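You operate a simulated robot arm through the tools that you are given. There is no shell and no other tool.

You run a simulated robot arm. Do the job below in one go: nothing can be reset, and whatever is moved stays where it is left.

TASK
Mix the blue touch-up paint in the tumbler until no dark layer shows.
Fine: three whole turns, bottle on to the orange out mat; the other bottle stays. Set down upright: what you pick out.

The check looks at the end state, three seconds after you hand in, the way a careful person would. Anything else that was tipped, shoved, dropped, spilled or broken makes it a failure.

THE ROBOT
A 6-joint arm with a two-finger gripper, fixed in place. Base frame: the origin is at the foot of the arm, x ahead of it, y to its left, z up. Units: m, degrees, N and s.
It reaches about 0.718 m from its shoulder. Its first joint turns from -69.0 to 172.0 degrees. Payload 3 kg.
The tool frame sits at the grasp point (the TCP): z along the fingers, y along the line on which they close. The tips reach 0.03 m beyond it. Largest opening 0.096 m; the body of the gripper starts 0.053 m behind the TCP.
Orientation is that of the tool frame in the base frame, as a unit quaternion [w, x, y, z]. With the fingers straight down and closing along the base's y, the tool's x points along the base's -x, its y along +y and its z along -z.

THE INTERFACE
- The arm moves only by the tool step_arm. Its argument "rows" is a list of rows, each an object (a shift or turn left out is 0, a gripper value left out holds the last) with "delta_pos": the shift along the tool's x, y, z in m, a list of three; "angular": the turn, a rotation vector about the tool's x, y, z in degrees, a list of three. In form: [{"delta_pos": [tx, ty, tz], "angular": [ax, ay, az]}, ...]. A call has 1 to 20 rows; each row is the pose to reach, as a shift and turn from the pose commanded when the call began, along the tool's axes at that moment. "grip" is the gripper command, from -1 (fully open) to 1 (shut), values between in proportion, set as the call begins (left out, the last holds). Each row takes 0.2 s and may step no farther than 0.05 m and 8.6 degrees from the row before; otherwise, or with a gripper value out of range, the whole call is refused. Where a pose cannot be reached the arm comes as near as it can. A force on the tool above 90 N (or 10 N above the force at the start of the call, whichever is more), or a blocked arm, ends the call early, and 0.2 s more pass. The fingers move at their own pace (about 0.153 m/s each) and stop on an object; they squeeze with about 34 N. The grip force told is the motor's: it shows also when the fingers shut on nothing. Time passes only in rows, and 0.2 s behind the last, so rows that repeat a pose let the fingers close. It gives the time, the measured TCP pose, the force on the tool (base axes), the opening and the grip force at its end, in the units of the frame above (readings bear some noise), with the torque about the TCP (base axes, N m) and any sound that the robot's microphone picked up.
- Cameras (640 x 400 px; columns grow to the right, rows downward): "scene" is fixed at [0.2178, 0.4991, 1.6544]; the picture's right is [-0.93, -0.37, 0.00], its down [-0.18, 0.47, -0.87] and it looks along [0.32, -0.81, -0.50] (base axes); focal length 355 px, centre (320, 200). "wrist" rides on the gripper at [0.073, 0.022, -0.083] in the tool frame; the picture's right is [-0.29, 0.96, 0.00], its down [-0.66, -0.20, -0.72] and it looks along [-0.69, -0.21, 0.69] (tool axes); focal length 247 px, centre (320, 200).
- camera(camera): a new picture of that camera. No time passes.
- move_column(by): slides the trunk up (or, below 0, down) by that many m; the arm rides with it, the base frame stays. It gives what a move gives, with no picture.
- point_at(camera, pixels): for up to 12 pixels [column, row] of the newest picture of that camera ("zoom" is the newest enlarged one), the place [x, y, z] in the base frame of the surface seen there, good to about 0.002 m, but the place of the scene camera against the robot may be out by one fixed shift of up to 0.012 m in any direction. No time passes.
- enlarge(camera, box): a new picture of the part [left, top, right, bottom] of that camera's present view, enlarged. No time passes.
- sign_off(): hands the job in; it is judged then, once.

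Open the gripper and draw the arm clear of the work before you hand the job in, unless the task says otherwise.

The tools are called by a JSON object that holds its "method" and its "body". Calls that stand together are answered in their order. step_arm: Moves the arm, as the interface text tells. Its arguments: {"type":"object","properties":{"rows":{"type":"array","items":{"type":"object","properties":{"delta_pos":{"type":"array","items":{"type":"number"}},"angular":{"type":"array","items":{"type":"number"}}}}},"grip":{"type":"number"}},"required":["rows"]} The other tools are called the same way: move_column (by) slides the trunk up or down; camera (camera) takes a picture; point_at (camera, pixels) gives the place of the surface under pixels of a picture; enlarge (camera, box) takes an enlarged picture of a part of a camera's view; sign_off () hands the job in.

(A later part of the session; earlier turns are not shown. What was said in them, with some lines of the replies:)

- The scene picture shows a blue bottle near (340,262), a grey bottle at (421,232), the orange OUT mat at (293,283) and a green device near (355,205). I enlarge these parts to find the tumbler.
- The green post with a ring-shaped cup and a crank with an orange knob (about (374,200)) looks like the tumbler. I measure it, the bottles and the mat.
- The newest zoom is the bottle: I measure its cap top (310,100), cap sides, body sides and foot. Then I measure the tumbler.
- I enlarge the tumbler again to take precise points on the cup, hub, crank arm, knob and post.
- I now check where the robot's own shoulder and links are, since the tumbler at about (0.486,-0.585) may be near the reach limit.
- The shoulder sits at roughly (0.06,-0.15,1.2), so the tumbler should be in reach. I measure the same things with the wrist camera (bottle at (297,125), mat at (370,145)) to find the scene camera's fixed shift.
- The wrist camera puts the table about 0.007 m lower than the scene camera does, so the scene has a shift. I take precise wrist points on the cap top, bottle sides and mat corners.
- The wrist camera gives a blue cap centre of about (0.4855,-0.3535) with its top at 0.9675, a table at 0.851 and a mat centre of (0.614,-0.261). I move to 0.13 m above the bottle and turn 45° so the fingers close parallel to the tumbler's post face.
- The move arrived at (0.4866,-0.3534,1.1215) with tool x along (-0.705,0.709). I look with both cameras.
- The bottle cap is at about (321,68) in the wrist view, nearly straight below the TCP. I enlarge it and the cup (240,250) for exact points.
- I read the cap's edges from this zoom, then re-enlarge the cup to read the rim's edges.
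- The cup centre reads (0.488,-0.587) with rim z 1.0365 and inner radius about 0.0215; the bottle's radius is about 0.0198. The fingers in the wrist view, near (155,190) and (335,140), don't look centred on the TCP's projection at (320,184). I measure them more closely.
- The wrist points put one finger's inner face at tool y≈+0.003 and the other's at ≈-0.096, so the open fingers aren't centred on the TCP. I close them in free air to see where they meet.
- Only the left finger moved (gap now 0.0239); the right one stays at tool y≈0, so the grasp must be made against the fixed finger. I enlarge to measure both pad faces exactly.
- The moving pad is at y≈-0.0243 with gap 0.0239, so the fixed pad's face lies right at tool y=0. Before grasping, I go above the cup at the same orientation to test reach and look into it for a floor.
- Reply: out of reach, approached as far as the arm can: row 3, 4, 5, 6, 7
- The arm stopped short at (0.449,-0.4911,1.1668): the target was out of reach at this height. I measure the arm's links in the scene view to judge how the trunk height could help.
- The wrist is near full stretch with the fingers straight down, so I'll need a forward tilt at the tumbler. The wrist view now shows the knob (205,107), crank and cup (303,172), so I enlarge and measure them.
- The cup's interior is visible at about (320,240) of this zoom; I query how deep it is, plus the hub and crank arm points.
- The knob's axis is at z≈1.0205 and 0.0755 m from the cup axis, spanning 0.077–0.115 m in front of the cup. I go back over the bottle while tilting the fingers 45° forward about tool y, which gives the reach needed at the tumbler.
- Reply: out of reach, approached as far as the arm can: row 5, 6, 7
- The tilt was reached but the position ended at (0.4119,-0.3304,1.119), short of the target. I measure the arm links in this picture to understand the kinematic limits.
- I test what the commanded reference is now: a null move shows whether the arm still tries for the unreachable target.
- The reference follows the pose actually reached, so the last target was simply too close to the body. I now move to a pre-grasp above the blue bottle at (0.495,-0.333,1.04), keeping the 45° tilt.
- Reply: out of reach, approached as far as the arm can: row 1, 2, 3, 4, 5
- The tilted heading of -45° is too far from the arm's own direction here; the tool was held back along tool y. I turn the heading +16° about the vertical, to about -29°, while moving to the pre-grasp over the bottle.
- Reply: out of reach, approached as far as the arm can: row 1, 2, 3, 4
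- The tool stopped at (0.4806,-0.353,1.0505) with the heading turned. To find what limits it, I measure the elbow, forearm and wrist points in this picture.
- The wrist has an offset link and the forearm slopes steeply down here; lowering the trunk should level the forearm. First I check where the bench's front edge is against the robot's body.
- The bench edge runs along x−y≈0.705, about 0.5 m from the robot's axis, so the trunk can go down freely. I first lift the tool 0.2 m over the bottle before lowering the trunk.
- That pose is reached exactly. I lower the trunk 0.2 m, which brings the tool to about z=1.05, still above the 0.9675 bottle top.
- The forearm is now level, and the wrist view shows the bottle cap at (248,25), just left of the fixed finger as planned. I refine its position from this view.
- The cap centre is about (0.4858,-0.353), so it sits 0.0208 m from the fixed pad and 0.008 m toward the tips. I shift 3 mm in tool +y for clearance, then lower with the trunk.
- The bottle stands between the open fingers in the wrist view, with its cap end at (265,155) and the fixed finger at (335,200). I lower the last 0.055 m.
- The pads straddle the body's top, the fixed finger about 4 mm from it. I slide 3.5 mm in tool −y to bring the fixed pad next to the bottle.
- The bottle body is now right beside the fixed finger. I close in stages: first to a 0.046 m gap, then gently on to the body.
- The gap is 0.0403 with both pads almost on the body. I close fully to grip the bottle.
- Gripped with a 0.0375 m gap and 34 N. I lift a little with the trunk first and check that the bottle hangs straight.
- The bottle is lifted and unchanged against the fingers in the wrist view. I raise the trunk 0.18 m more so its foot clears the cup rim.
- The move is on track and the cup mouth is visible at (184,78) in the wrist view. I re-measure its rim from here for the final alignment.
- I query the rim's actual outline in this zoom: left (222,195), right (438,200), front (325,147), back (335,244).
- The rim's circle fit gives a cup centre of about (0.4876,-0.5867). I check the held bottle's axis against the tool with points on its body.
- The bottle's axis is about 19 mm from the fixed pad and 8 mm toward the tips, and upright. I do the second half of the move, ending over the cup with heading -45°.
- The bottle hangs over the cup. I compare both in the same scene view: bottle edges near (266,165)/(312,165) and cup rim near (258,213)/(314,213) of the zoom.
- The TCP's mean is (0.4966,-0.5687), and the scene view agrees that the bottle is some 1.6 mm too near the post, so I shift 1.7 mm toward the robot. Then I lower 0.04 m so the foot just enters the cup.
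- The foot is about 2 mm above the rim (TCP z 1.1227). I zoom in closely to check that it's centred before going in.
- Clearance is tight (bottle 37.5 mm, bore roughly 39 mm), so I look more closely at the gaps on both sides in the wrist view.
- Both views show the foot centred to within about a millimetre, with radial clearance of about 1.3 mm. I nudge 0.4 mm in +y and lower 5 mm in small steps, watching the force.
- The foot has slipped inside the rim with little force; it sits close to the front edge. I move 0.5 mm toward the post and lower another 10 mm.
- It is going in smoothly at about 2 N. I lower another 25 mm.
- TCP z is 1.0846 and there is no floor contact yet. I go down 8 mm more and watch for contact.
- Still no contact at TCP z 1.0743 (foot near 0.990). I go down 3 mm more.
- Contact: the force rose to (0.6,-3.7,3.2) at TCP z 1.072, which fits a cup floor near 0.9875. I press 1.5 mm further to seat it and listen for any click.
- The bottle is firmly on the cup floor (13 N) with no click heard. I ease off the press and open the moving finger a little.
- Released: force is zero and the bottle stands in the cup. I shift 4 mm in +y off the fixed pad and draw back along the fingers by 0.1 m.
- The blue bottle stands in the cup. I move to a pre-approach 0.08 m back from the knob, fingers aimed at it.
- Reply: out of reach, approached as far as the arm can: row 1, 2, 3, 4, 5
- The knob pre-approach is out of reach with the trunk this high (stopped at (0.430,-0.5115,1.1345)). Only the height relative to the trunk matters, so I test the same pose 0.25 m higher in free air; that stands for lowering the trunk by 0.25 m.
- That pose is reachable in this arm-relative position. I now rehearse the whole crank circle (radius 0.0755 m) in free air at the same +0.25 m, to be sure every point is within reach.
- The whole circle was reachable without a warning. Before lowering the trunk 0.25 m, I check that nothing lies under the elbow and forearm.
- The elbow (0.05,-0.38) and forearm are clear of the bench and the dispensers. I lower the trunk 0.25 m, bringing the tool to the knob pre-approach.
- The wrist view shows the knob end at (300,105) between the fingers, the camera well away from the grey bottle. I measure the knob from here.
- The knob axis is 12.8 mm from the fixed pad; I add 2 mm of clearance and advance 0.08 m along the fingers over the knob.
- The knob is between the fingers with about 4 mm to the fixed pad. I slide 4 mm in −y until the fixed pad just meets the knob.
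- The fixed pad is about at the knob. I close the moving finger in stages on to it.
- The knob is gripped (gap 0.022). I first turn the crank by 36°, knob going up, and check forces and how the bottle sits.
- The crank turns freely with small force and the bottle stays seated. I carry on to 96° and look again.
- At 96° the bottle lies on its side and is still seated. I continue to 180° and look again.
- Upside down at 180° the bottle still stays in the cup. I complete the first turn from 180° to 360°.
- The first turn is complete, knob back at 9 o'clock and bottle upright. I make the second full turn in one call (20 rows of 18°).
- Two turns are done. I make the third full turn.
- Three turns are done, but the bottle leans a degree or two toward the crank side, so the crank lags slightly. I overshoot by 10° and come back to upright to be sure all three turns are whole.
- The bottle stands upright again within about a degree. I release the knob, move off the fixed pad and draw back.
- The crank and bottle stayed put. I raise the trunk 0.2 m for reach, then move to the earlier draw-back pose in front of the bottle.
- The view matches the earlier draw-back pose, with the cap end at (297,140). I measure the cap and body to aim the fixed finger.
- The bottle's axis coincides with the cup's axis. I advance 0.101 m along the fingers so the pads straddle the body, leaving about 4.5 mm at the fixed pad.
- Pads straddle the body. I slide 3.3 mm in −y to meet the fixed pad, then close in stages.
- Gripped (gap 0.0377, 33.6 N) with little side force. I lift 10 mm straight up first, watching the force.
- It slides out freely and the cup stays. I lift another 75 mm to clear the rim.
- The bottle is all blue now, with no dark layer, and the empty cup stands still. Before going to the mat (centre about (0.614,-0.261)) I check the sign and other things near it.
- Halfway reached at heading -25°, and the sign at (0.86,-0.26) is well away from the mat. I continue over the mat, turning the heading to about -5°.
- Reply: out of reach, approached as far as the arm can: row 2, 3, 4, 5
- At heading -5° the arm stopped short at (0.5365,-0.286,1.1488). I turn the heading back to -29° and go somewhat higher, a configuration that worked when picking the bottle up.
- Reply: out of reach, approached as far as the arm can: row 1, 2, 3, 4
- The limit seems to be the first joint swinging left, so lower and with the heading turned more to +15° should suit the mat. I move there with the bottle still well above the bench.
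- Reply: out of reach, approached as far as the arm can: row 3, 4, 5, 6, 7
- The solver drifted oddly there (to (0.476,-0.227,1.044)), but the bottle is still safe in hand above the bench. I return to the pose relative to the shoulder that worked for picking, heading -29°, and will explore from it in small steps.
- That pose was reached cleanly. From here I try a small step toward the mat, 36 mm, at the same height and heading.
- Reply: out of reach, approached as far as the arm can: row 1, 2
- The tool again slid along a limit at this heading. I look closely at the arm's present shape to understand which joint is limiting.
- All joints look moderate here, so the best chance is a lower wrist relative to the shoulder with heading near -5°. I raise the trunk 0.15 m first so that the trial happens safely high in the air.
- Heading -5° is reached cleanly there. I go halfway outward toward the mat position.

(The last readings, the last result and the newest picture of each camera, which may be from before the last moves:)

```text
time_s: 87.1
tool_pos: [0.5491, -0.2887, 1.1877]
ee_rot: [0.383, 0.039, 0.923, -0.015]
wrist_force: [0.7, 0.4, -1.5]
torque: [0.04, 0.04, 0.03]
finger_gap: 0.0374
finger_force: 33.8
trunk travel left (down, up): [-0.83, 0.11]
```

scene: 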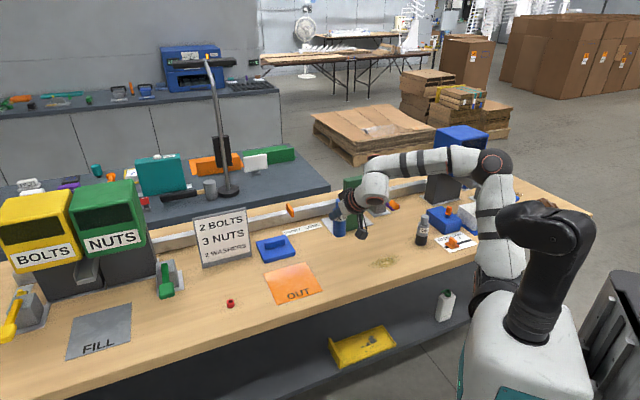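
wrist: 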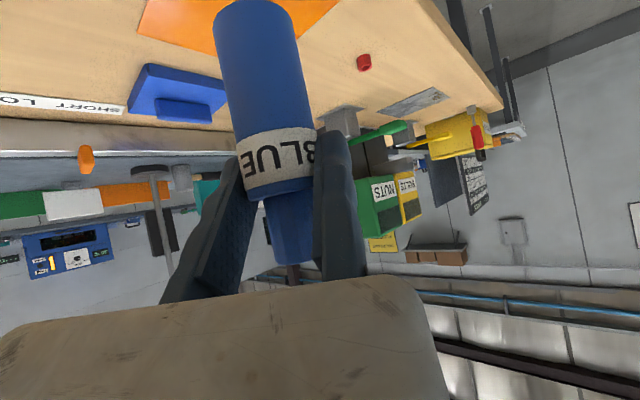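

Good, no limit. I take the second half.

{"method": "step_arm", "body": {"rows": [{"delta_pos": [-0.0013, 0.0084, 0.0133]}, {"delta_pos": [-0.0025, 0.0167, 0.0265]}, {"delta_pos": [-0.0038, 0.0251, 0.0398]}, {"delta_pos": [-0.0038, 0.0251, 0.0398]}]}}

{"method": "camera", "body": {"camera": "scene"}}

{"method": "camera", "body": {"camera": "wrist"}}

```text
time_s: 88.1
tool_pos: [0.5724, -0.2834, 1.1621]
ee_rot: [0.383, 0.04, 0.923, -0.015]
wrist_force: [-0.5, 0.8, -1.5]
torque: [0.05, 0.04, -0.01]
finger_gap: 0.0374
finger_force: 33.5
out of reach, approached as far as the arm can: row 2, 3, 4
trunk travel left (down, up): [-0.83, 0.11]
```

```text
taken
```

scene: 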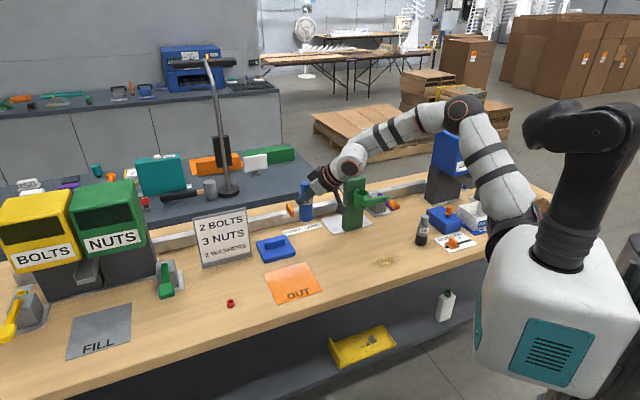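

```text
taken
```

wrist: 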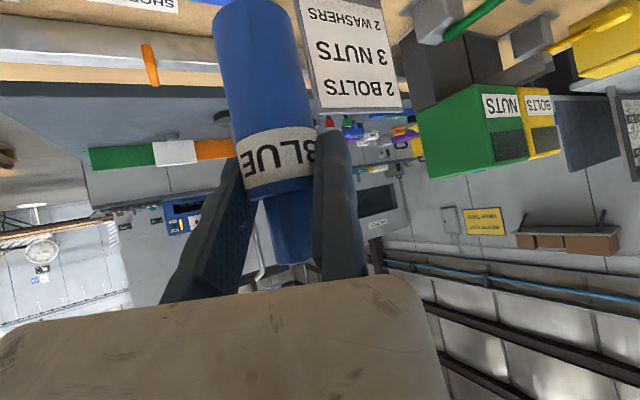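

It stopped just 2 cm short: the bottle would be at about (0.579,-0.3035), near the mat's corner side. I turn the heading by +10° about the wrist, which swings the bottle further on to the mat.

{"method": "step_arm", "body": {"rows": [{"delta_pos": [0.0005, 0.0077, -0.0005], "angular": [-2.36, 0, -2.36]}, {"delta_pos": [0.001, 0.0154, -0.001], "angular": [-4.71, 0, -4.71]}, {"delta_pos": [0.0014, 0.0231, -0.0014], "angular": [-7.07, 0, -7.07]}, {"delta_pos": [0.0014, 0.0231, -0.0014], "angular": [-7.07, 0, -7.07]}]}}

```text
time_s: 89.1
tool_pos: [0.5451, -0.249, 1.1537]
ee_rot: [0.384, -0.039, 0.922, 0.016]
wrist_force: [0.4, 0.8, -1.4]
torque: [0.03, 0.0, 0.04]
finger_gap: 0.0374
finger_force: 33.9
out of reach, approached as far as the arm can: row 2, 3, 4
trunk travel left (down, up): [-0.83, 0.11]
```

At heading +5° the bottle is already over the mat at about (0.555,-0.268) but near its edge. I try going lower and a little further out.

{"method": "step_arm", "body": {"rows": [{"delta_pos": [0.0073, -0.0039, 0.0163]}, {"delta_pos": [0.0146, -0.0078, 0.0326]}, {"delta_pos": [0.0219, -0.0117, 0.0489]}, {"delta_pos": [0.0219, -0.0117, 0.0489]}]}}

```text
time_s: 90.1
tool_pos: [0.5526, -0.2543, 1.1025]
ee_rot: [0.384, -0.04, 0.922, 0.016]
wrist_force: [0.4, 0.4, -0.8]
torque: [0.04, 0.0, 0.02]
finger_gap: 0.0374
finger_force: 34.2
out of reach, approached as far as the arm can: row 1, 2, 3, 4
trunk travel left (down, up): [-0.83, 0.11]
```

It is limited in x now at (0.5526,-0.2543,1.1025). I look at the arm in this pose and measure elbow and wrist again.

{"method": "camera", "body": {"camera": "scene"}}

{"method": "enlarge", "body": {"camera": "scene", "box": [290, 80, 530, 250]}}

{"method": "point_at", "body": {"camera": "scene", "pixels": [[459, 108], [440, 118], [420, 130], [400, 145], [380, 160], [365, 172], [355, 190], [345, 200], [470, 140], [485, 170], [500, 200], [508, 225]]}}

```text
taken
```

scene: 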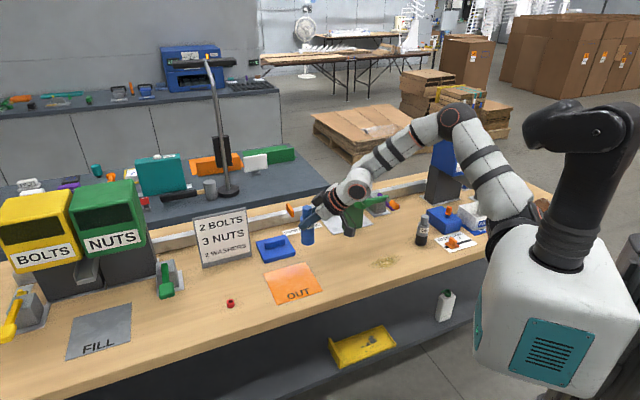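

```text
2.35 times, centred on (410, 165) of scene
```

zoom: 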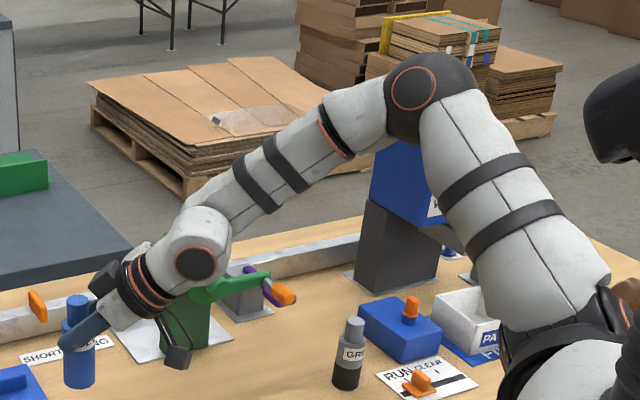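

```text
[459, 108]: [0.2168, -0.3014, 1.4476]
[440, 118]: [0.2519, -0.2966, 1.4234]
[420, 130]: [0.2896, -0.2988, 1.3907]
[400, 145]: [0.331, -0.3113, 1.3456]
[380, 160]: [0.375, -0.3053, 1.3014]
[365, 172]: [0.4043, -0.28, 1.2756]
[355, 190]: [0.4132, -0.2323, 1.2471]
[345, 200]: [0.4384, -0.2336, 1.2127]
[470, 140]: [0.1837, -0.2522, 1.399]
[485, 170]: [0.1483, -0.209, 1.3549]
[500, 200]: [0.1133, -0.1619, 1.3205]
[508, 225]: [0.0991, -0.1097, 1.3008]
```

The wrist is nearly straight here (forearm and tool almost aligned), which looks like the trap. I try raising the tool 0.1 m at this heading so that the wrist bends downward, then see if it can reach further out.

{"method": "step_arm", "body": {"rows": [{"delta_pos": [-0.0236, 0, -0.0236]}, {"delta_pos": [-0.0471, 0, -0.0471]}, {"delta_pos": [-0.0707, 0, -0.0707]}, {"delta_pos": [-0.0707, 0, -0.0707]}]}}

{"method": "step_arm", "body": {"rows": [{"delta_pos": [-0.0106, 0.0, 0.0106]}, {"delta_pos": [-0.0212, 0.0, 0.0212]}, {"delta_pos": [-0.0212, 0.0, 0.0212]}]}}

```text
time_s: 91.1
tool_pos: [0.533, -0.2475, 1.1936]
ee_rot: [0.384, -0.039, 0.922, 0.015]
wrist_force: [0.7, 0.4, -1.5]
torque: [0.03, 0.07, 0.0]
finger_gap: 0.0371
finger_force: 34.0
out of reach, approached as far as the arm can: row 1, 2, 3, 4
trunk travel left (down, up): [-0.83, 0.11]
```

```text
time_s: 91.9
tool_pos: [0.5369, -0.2398, 1.1881]
ee_rot: [0.383, -0.04, 0.923, 0.016]
wrist_force: [0.3, -0.8, -2.4]
torque: [0.07, 0.02, 0.02]
finger_gap: 0.0373
finger_force: 34.5
out of reach, approached as far as the arm can: row 1, 2, 3
trunk travel left (down, up): [-0.83, 0.11]
```

I test a further +5° of heading about the wrist, since a more leftward heading carries the bottle further on to the mat.

{"method": "step_arm", "body": {"rows": [{"delta_pos": [0.0004, 0.0058, -0.0004], "angular": [-1.77, 0, -1.77]}, {"delta_pos": [0.0004, 0.0116, -0.0004], "angular": [-3.54, 0, -3.54]}, {"delta_pos": [0.0004, 0.0116, -0.0004], "angular": [-3.54, 0, -3.54]}]}}

```text
time_s: 92.7
tool_pos: [0.5153, -0.221, 1.1802]
ee_rot: [0.383, -0.079, 0.92, 0.032]
wrist_force: [0.8, 0.6, -1.5]
torque: [0.02, -0.01, -0.01]
finger_gap: 0.0374
finger_force: 34.1
out of reach, approached as far as the arm can: row 1, 2, 3
trunk travel left (down, up): [-0.83, 0.11]
```

Turning further doesn't help; heading about +5° at a lower height is best, with the bottle near (0.562,-0.273). I measure the mat's near edge precisely to know the margin.

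{"method": "enlarge", "body": {"camera": "scene", "box": [255, 250, 335, 310]}}

{"method": "point_at", "body": {"camera": "zoom", "pixels": [[346, 112], [390, 180], [430, 240], [470, 300], [350, 116], [394, 184], [434, 244], [474, 304], [80, 195], [170, 405], [330, 470], [300, 330]]}}

```text
6.67 times, centred on (295, 280) of scene
```

zoom: 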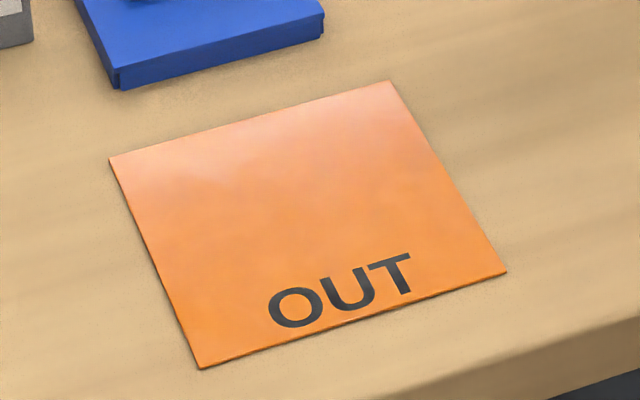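

```text
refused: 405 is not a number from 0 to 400
```

I query along the mat's right edge, (390,82)–(505,271), and its front edge.

{"method": "point_at", "body": {"camera": "zoom", "pixels": [[390, 83], [418, 130], [446, 176], [475, 224], [503, 271], [201, 366], [300, 336], [400, 305], [112, 159], [250, 120], [155, 262], [310, 225]]}}

```text
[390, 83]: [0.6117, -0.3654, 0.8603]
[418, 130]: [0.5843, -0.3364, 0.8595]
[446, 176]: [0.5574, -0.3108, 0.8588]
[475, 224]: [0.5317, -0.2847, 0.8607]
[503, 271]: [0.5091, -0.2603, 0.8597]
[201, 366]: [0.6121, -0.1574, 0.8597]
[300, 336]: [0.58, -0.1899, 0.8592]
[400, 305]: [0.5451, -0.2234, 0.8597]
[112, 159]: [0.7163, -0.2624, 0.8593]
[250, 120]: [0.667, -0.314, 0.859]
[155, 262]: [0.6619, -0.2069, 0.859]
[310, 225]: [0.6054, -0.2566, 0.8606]
```

The mat's near edge lies at x+y≈0.248 (robot frame), so a bottle at (0.562,-0.273) would be fully on it with about 1 cm to spare. I go back to heading +5°, lower, at TCP about (0.545,-0.255,1.10).

{"method": "step_arm", "body": {"rows": [{"delta_pos": [0.0134, -0.0129, 0.0244], "angular": [1.18, 0, 1.18]}, {"delta_pos": [0.0267, -0.0258, 0.0487], "angular": [2.36, 0, 2.36]}, {"delta_pos": [0.0401, -0.0387, 0.0731], "angular": [3.54, 0, 3.54]}, {"delta_pos": [0.0401, -0.0387, 0.0731], "angular": [3.54, 0, 3.54]}]}}

{"method": "step_arm", "body": {"rows": [{"delta_pos": [0.0071, 0.003, 0.0212]}, {"delta_pos": [0.0141, 0.005, 0.0424]}, {"delta_pos": [0.0212, 0.007, 0.0566]}, {"delta_pos": [0.0212, 0.007, 0.0566]}]}}

```text
time_s: 93.7
tool_pos: [0.545, -0.2565, 1.0986]
ee_rot: [0.383, -0.04, 0.923, 0.017]
wrist_force: [-0.3, -0.8, -2.0]
torque: [0.05, 0.0, 0.03]
finger_gap: 0.0375
finger_force: 34.1
trunk travel left (down, up): [-0.83, 0.11]
```

```text
time_s: 94.7
tool_pos: [0.5568, -0.2489, 1.0493]
ee_rot: [0.383, -0.04, 0.923, 0.017]
wrist_force: [0.5, 0.4, -1.1]
torque: [0.02, 0.02, -0.03]
finger_gap: 0.0374
finger_force: 33.9
out of reach, approached as far as the arm can: row 2, 3, 4
trunk travel left (down, up): [-0.83, 0.11]
```

The bottle is now over about (0.5665,-0.2676), fully inside the mat with some 16 mm to spare at the near edge. I lower the trunk 0.09 m and check.

{"method": "move_column", "body": {"by": -0.09}}

{"method": "camera", "body": {"camera": "scene"}}

{"method": "enlarge", "body": {"camera": "scene", "box": [260, 200, 360, 310]}}

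{"method": "camera", "body": {"camera": "wrist"}}

```text
time_s: 95.9
tool_pos: [0.5567, -0.2473, 0.96]
ee_rot: [0.383, -0.04, 0.923, 0.017]
wrist_force: [-0.3, 0.5, -0.7]
torque: [0.02, -0.01, 0.01]
finger_gap: 0.0376
finger_force: 34.1
trunk travel left (down, up): [-0.74, 0.2]
```

```text
taken
```

scene: 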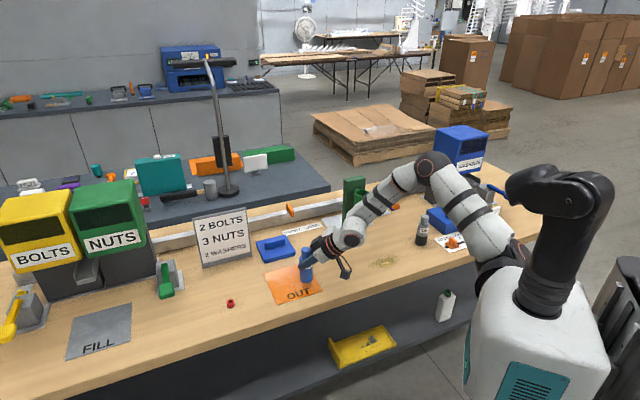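

```text
3.64 times, centred on (310, 255) of scene
```

zoom: 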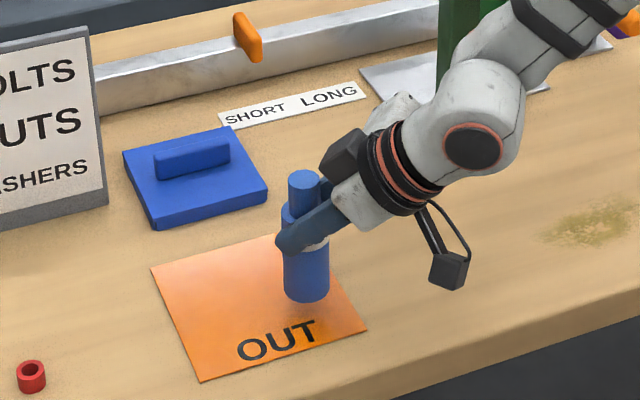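

```text
taken
```

wrist: 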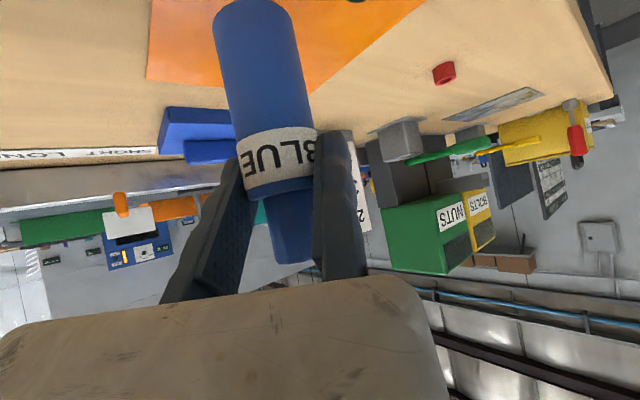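

The bottle hangs upright over the mat, foot about 24 mm above it. I lower 18 mm more, then feel for contact in small steps.

{"method": "move_column", "body": {"by": -0.018}}

{"method": "move_column", "body": {"by": -0.003}}

```text
time_s: 96.6
tool_pos: [0.5569, -0.2493, 0.9422]
ee_rot: [0.383, -0.04, 0.923, 0.017]
wrist_force: [-0.5, 0.5, -2.4]
torque: [0.01, 0.02, -0.01]
finger_gap: 0.0373
finger_force: 34.1
trunk travel left (down, up): [-0.722, 0.218]
```

```text
time_s: 97.1
tool_pos: [0.5571, -0.2488, 0.9385]
ee_rot: [0.383, -0.04, 0.923, 0.017]
wrist_force: [-0.4, -0.3, -1.9]
torque: [0.04, 0.01, 0.01]
finger_gap: 0.0373
finger_force: 33.8
trunk travel left (down, up): [-0.719, 0.221]
```

No contact yet at TCP z 0.9385 (force about -1.9 N, only the weight). I go down 1.5 mm at a time.

{"method": "move_column", "body": {"by": -0.0015}}

{"method": "move_column", "body": {"by": -0.001}}

{"method": "enlarge", "body": {"camera": "scene", "box": [275, 230, 335, 310]}}

```text
time_s: 97.6
tool_pos: [0.5579, -0.2488, 0.9367]
ee_rot: [0.383, -0.04, 0.923, 0.017]
wrist_force: [0.0, 0.1, -2.5]
torque: [0.03, 0.03, 0.02]
finger_gap: 0.0374
finger_force: 34.2
trunk travel left (down, up): [-0.718, 0.222]
```

```text
time_s: 98.1
tool_pos: [0.5578, -0.2492, 0.9379]
ee_rot: [0.384, -0.04, 0.922, 0.017]
wrist_force: [-0.7, -0.7, -2.4]
torque: [0.04, 0.07, -0.01]
finger_gap: 0.0375
finger_force: 34.3
trunk travel left (down, up): [-0.717, 0.223]
```

```text
5.00 times, centred on (305, 270) of scene
```

zoom: 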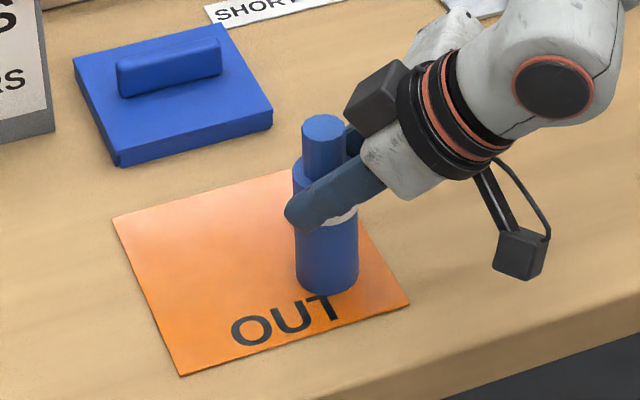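

Still only the weight at about z 0.937. I continue in 1 mm steps until the force changes.

{"method": "move_column", "body": {"by": -0.0012}}

{"method": "move_column", "body": {"by": -0.0012}}

```text
time_s: 98.6
tool_pos: [0.5581, -0.2488, 0.9361]
ee_rot: [0.383, -0.04, 0.923, 0.016]
wrist_force: [-0.6, 0.1, -1.4]
torque: [0.01, 0.02, 0.01]
finger_gap: 0.0374
finger_force: 33.6
trunk travel left (down, up): [-0.715, 0.225]
```

```text
time_s: 99.1
tool_pos: [0.5564, -0.2491, 0.9355]
ee_rot: [0.384, -0.04, 0.922, 0.017]
wrist_force: [-0.4, -0.4, 0.6]
torque: [0.02, 0.01, 0.01]
finger_gap: 0.0371
finger_force: 34.4
trunk travel left (down, up): [-0.714, 0.226]
```

The force went from -2.4 to +0.6 N, so the foot is touching the mat. I press 0.8 mm more to be sure it's fully down.

{"method": "move_column", "body": {"by": -0.0008}}

{"method": "camera", "body": {"camera": "wrist"}}

```text
time_s: 99.6
tool_pos: [0.5567, -0.2483, 0.9356]
ee_rot: [0.385, -0.04, 0.922, 0.016]
wrist_force: [0.7, 0.3, 5.1]
torque: [-0.1, -0.05, -0.01]
finger_gap: 0.0374
finger_force: 34.0
trunk travel left (down, up): [-0.713, 0.227]
```

```text
taken
```

wrist: 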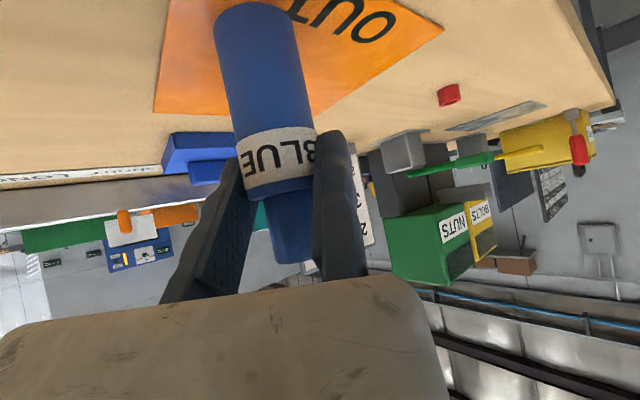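

The foot is on the mat with 5 N. I open the moving finger.

{"method": "step_arm", "body": {"rows": [{"delta_pos": [0, 0, 0]}, {"delta_pos": [0, 0, 0]}], "grip": 0.12}}

{"method": "step_arm", "body": {"rows": [{"delta_pos": [0, 0, 0]}, {"delta_pos": [0, 0, 0]}], "grip": -0.1}}

{"method": "camera", "body": {"camera": "wrist"}}

{"method": "enlarge", "body": {"camera": "scene", "box": [275, 230, 335, 310]}}

```text
time_s: 100.2
tool_pos: [0.5572, -0.2492, 0.9332]
ee_rot: [0.383, -0.04, 0.923, 0.017]
wrist_force: [-0.5, -0.4, -0.7]
torque: [-0.03, 0.03, 0.04]
finger_gap: 0.0422
finger_force: 0.0
trunk travel left (down, up): [-0.713, 0.227]
```

```text
time_s: 100.8
tool_pos: [0.5573, -0.2484, 0.9342]
ee_rot: [0.383, -0.04, 0.923, 0.017]
wrist_force: [-0.5, 0.4, -0.1]
torque: [-0.03, 0.0, 0.01]
finger_gap: 0.0532
finger_force: 0.1
trunk travel left (down, up): [-0.713, 0.227]
```

```text
taken
```

wrist: 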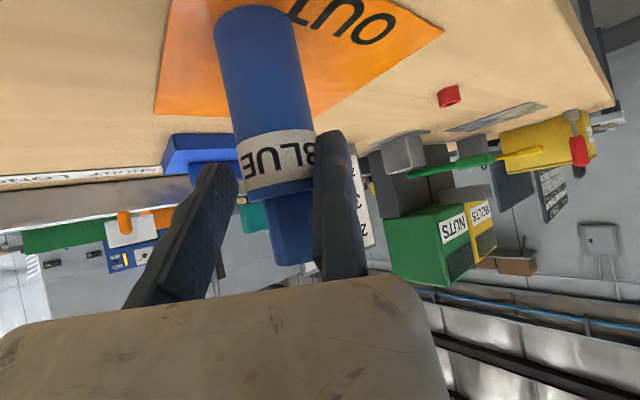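

```text
5.00 times, centred on (305, 270) of scene
```

zoom: 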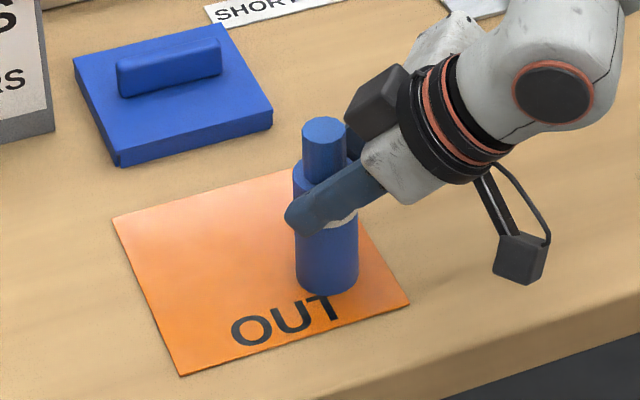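

Released, and the bottle stands upright on the mat. I ease 2 mm in +y with a slight draw-back off the fixed pad and check for contact.

{"method": "step_arm", "body": {"rows": [{"delta_pos": [0, 0.001, -0.0015]}, {"delta_pos": [0, 0.002, -0.003]}]}}

{"method": "camera", "body": {"camera": "wrist"}}

```text
time_s: 101.4
tool_pos: [0.5549, -0.2476, 0.9358]
ee_rot: [0.383, -0.041, 0.922, 0.019]
wrist_force: [0.1, -1.2, 0.5]
torque: [0.0, -0.02, -0.01]
finger_gap: 0.0528
finger_force: 0.0
trunk travel left (down, up): [-0.713, 0.227]
```

```text
taken
```

wrist: 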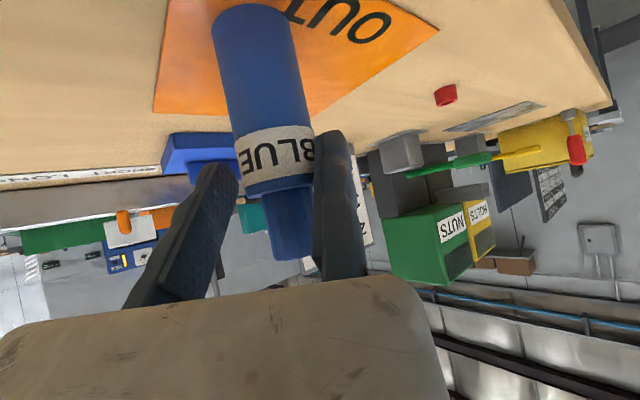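

There is now a gap to the fixed finger. I raise the trunk 0.03 m and check that the bottle stays.

{"method": "move_column", "body": {"by": 0.03}}

{"method": "enlarge", "body": {"camera": "scene", "box": [275, 230, 335, 310]}}

```text
time_s: 102.2
tool_pos: [0.5563, -0.2476, 0.9658]
ee_rot: [0.382, -0.041, 0.923, 0.018]
wrist_force: [0.2, 0.2, -0.2]
torque: [-0.02, -0.02, -0.01]
finger_gap: 0.0529
finger_force: 0.1
trunk travel left (down, up): [-0.743, 0.197]
```

```text
5.00 times, centred on (305, 270) of scene
```

zoom: 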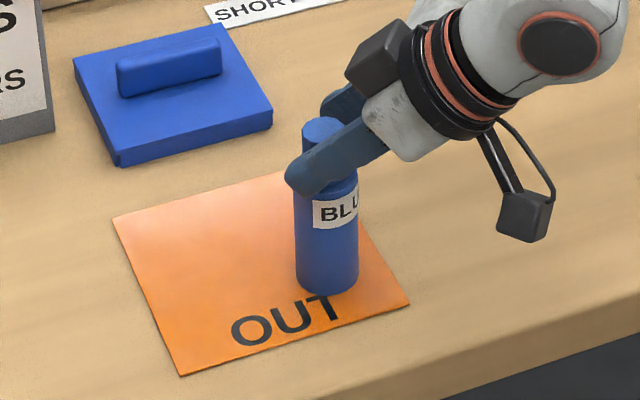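

The bottle stays on the mat while the fingers rise. I raise the trunk 0.15 m more to get well clear.

{"method": "move_column", "body": {"by": 0.15}}

{"method": "step_arm", "body": {"rows": [{"delta_pos": [0, -0.01, -0.03]}, {"delta_pos": [0, -0.02, -0.06]}, {"delta_pos": [0, -0.03, -0.09]}], "grip": -1}}

{"method": "camera", "body": {"camera": "scene"}}

{"method": "enlarge", "body": {"camera": "scene", "box": [260, 220, 350, 310]}}

{"method": "enlarge", "body": {"camera": "scene", "box": [330, 150, 510, 265]}}

```text
time_s: 103.9
tool_pos: [0.556, -0.2474, 1.1136]
ee_rot: [0.383, -0.041, 0.923, 0.019]
wrist_force: [0.2, -0.4, 0.0]
torque: [-0.02, -0.01, -0.02]
finger_gap: 0.0526
finger_force: 0.0
trunk travel left (down, up): [-0.893, 0.047]
```

```text
time_s: 104.7
tool_pos: [0.4925, -0.2852, 1.1786]
ee_rot: [0.383, -0.042, 0.922, 0.019]
wrist_force: [-0.6, -1.1, -0.2]
torque: [0.01, -0.02, 0.01]
finger_gap: 0.096
finger_force: 0.0
trunk travel left (down, up): [-0.893, 0.047]
```

```text
taken
```

scene: 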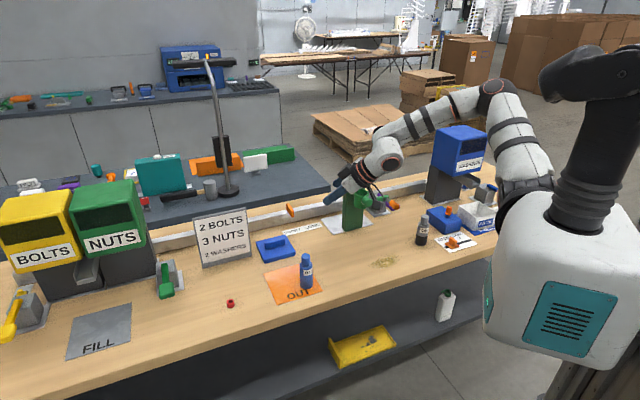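

```text
4.44 times, centred on (305, 265) of scene
```

zoom: 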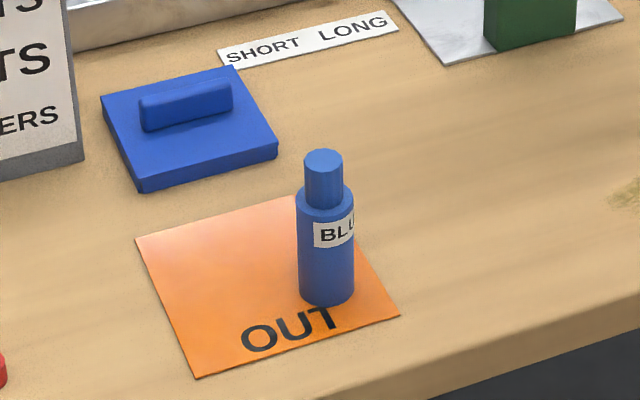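

```text
3.48 times, centred on (420, 208) of scene
```

zoom: 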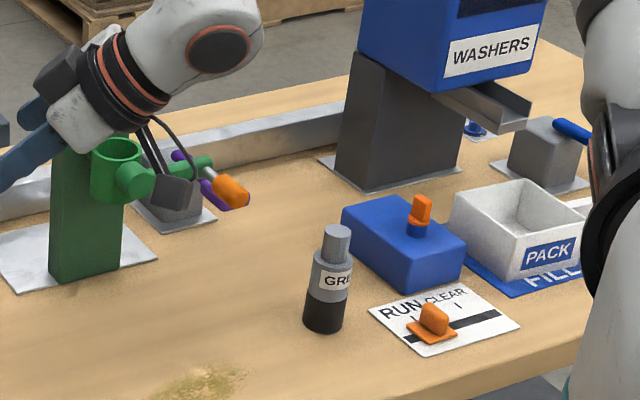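

The bottle stands upright on the OUT mat, all blue, and the grey bottle and other things are in place. I check its position and the orange switch knob at (449,211) once more.

{"method": "enlarge", "body": {"camera": "scene", "box": [310, 140, 510, 265]}}

{"method": "enlarge", "body": {"camera": "scene", "box": [280, 245, 330, 300]}}

{"method": "point_at", "body": {"camera": "zoom", "pixels": [[323, 90], [305, 88], [343, 88], [325, 180], [325, 250], [325, 300], [322, 78], [322, 100]]}}

{"method": "camera", "body": {"camera": "wrist"}}

```text
3.20 times, centred on (410, 202) of scene
```

zoom: 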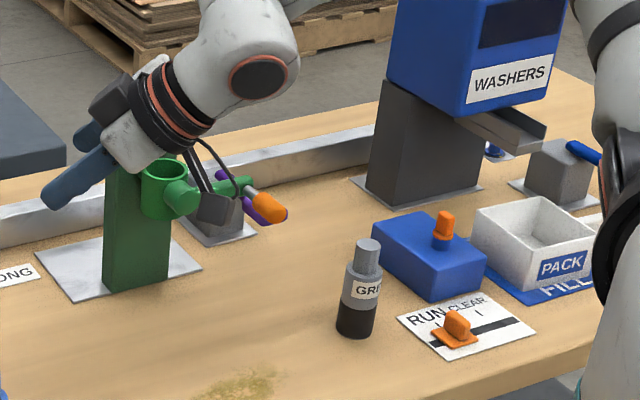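

```text
7.27 times, centred on (305, 272) of scene
```

zoom: 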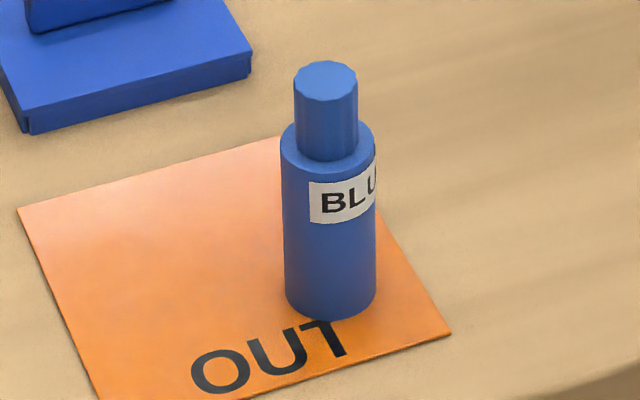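

```text
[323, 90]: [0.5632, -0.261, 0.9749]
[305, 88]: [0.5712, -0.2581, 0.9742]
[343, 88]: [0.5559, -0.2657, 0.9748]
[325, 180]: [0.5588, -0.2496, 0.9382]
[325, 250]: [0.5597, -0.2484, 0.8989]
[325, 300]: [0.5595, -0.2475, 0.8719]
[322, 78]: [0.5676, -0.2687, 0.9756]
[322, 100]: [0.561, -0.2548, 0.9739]
```

```text
taken
```

wrist: 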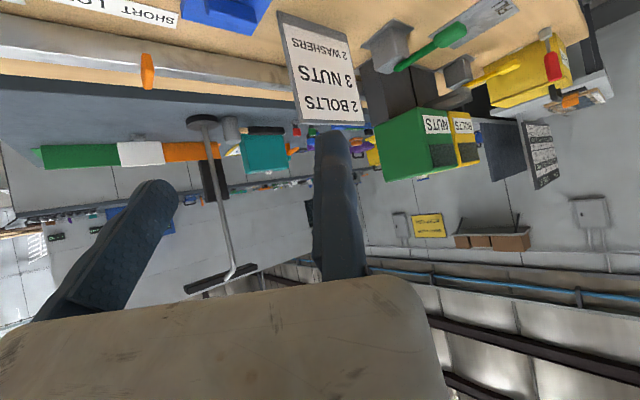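

The bottle's axis is at about (0.5635,-0.262) in the scene frame, upright and fully inside the mat, and everything else matches the first pictures. The gripper is open and clear; I raise the trunk a little more and then hand in.

{"method": "move_column", "body": {"by": 0.04}}

{"method": "camera", "body": {"camera": "scene"}}

```text
time_s: 105.6
tool_pos: [0.4951, -0.2844, 1.2191]
ee_rot: [0.383, -0.04, 0.923, 0.018]
wrist_force: [1.3, 0.2, 0.6]
torque: [-0.02, 0.01, 0.0]
finger_gap: 0.0963
finger_force: 0.0
trunk travel left (down, up): [-0.933, 0.007]
```

```text
taken
```

scene: 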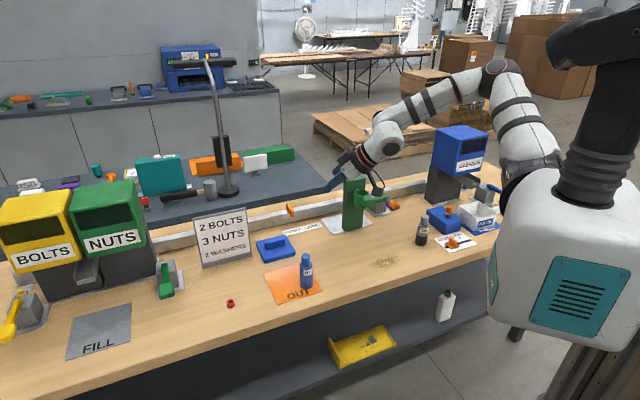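

The blue bottle is mixed, with no dark layer showing, and stands upright on the OUT mat at (306,272). The grey bottle is where it was, and the gripper is open and clear. I hand the job in.

{"method": "sign_off", "body": {}}

```text
The job is handed in.
```

The blue touch-up paint is mixed: I turned the tumbler three full turns and no dark layer shows in the bottle. It stands upright on the orange OUT mat, about 2 cm inside the nearest edges.

- **Turns:** after the third turn I cranked about 10° past upright and came back, because the crank had been lagging by a degree or two.
- **Position on the mat:** the bottle is toward the corner of the mat nearest the bench edge. The arm could not reach the centre while holding the bottle at that angle.
- **Everything else:** the grey bottle and the other items on the bench look unmoved compared with the first pictures. The tumbler's cup is upright and empty, with the crank back where it started.

The gripper is open and drawn clear, and the job is handed in.
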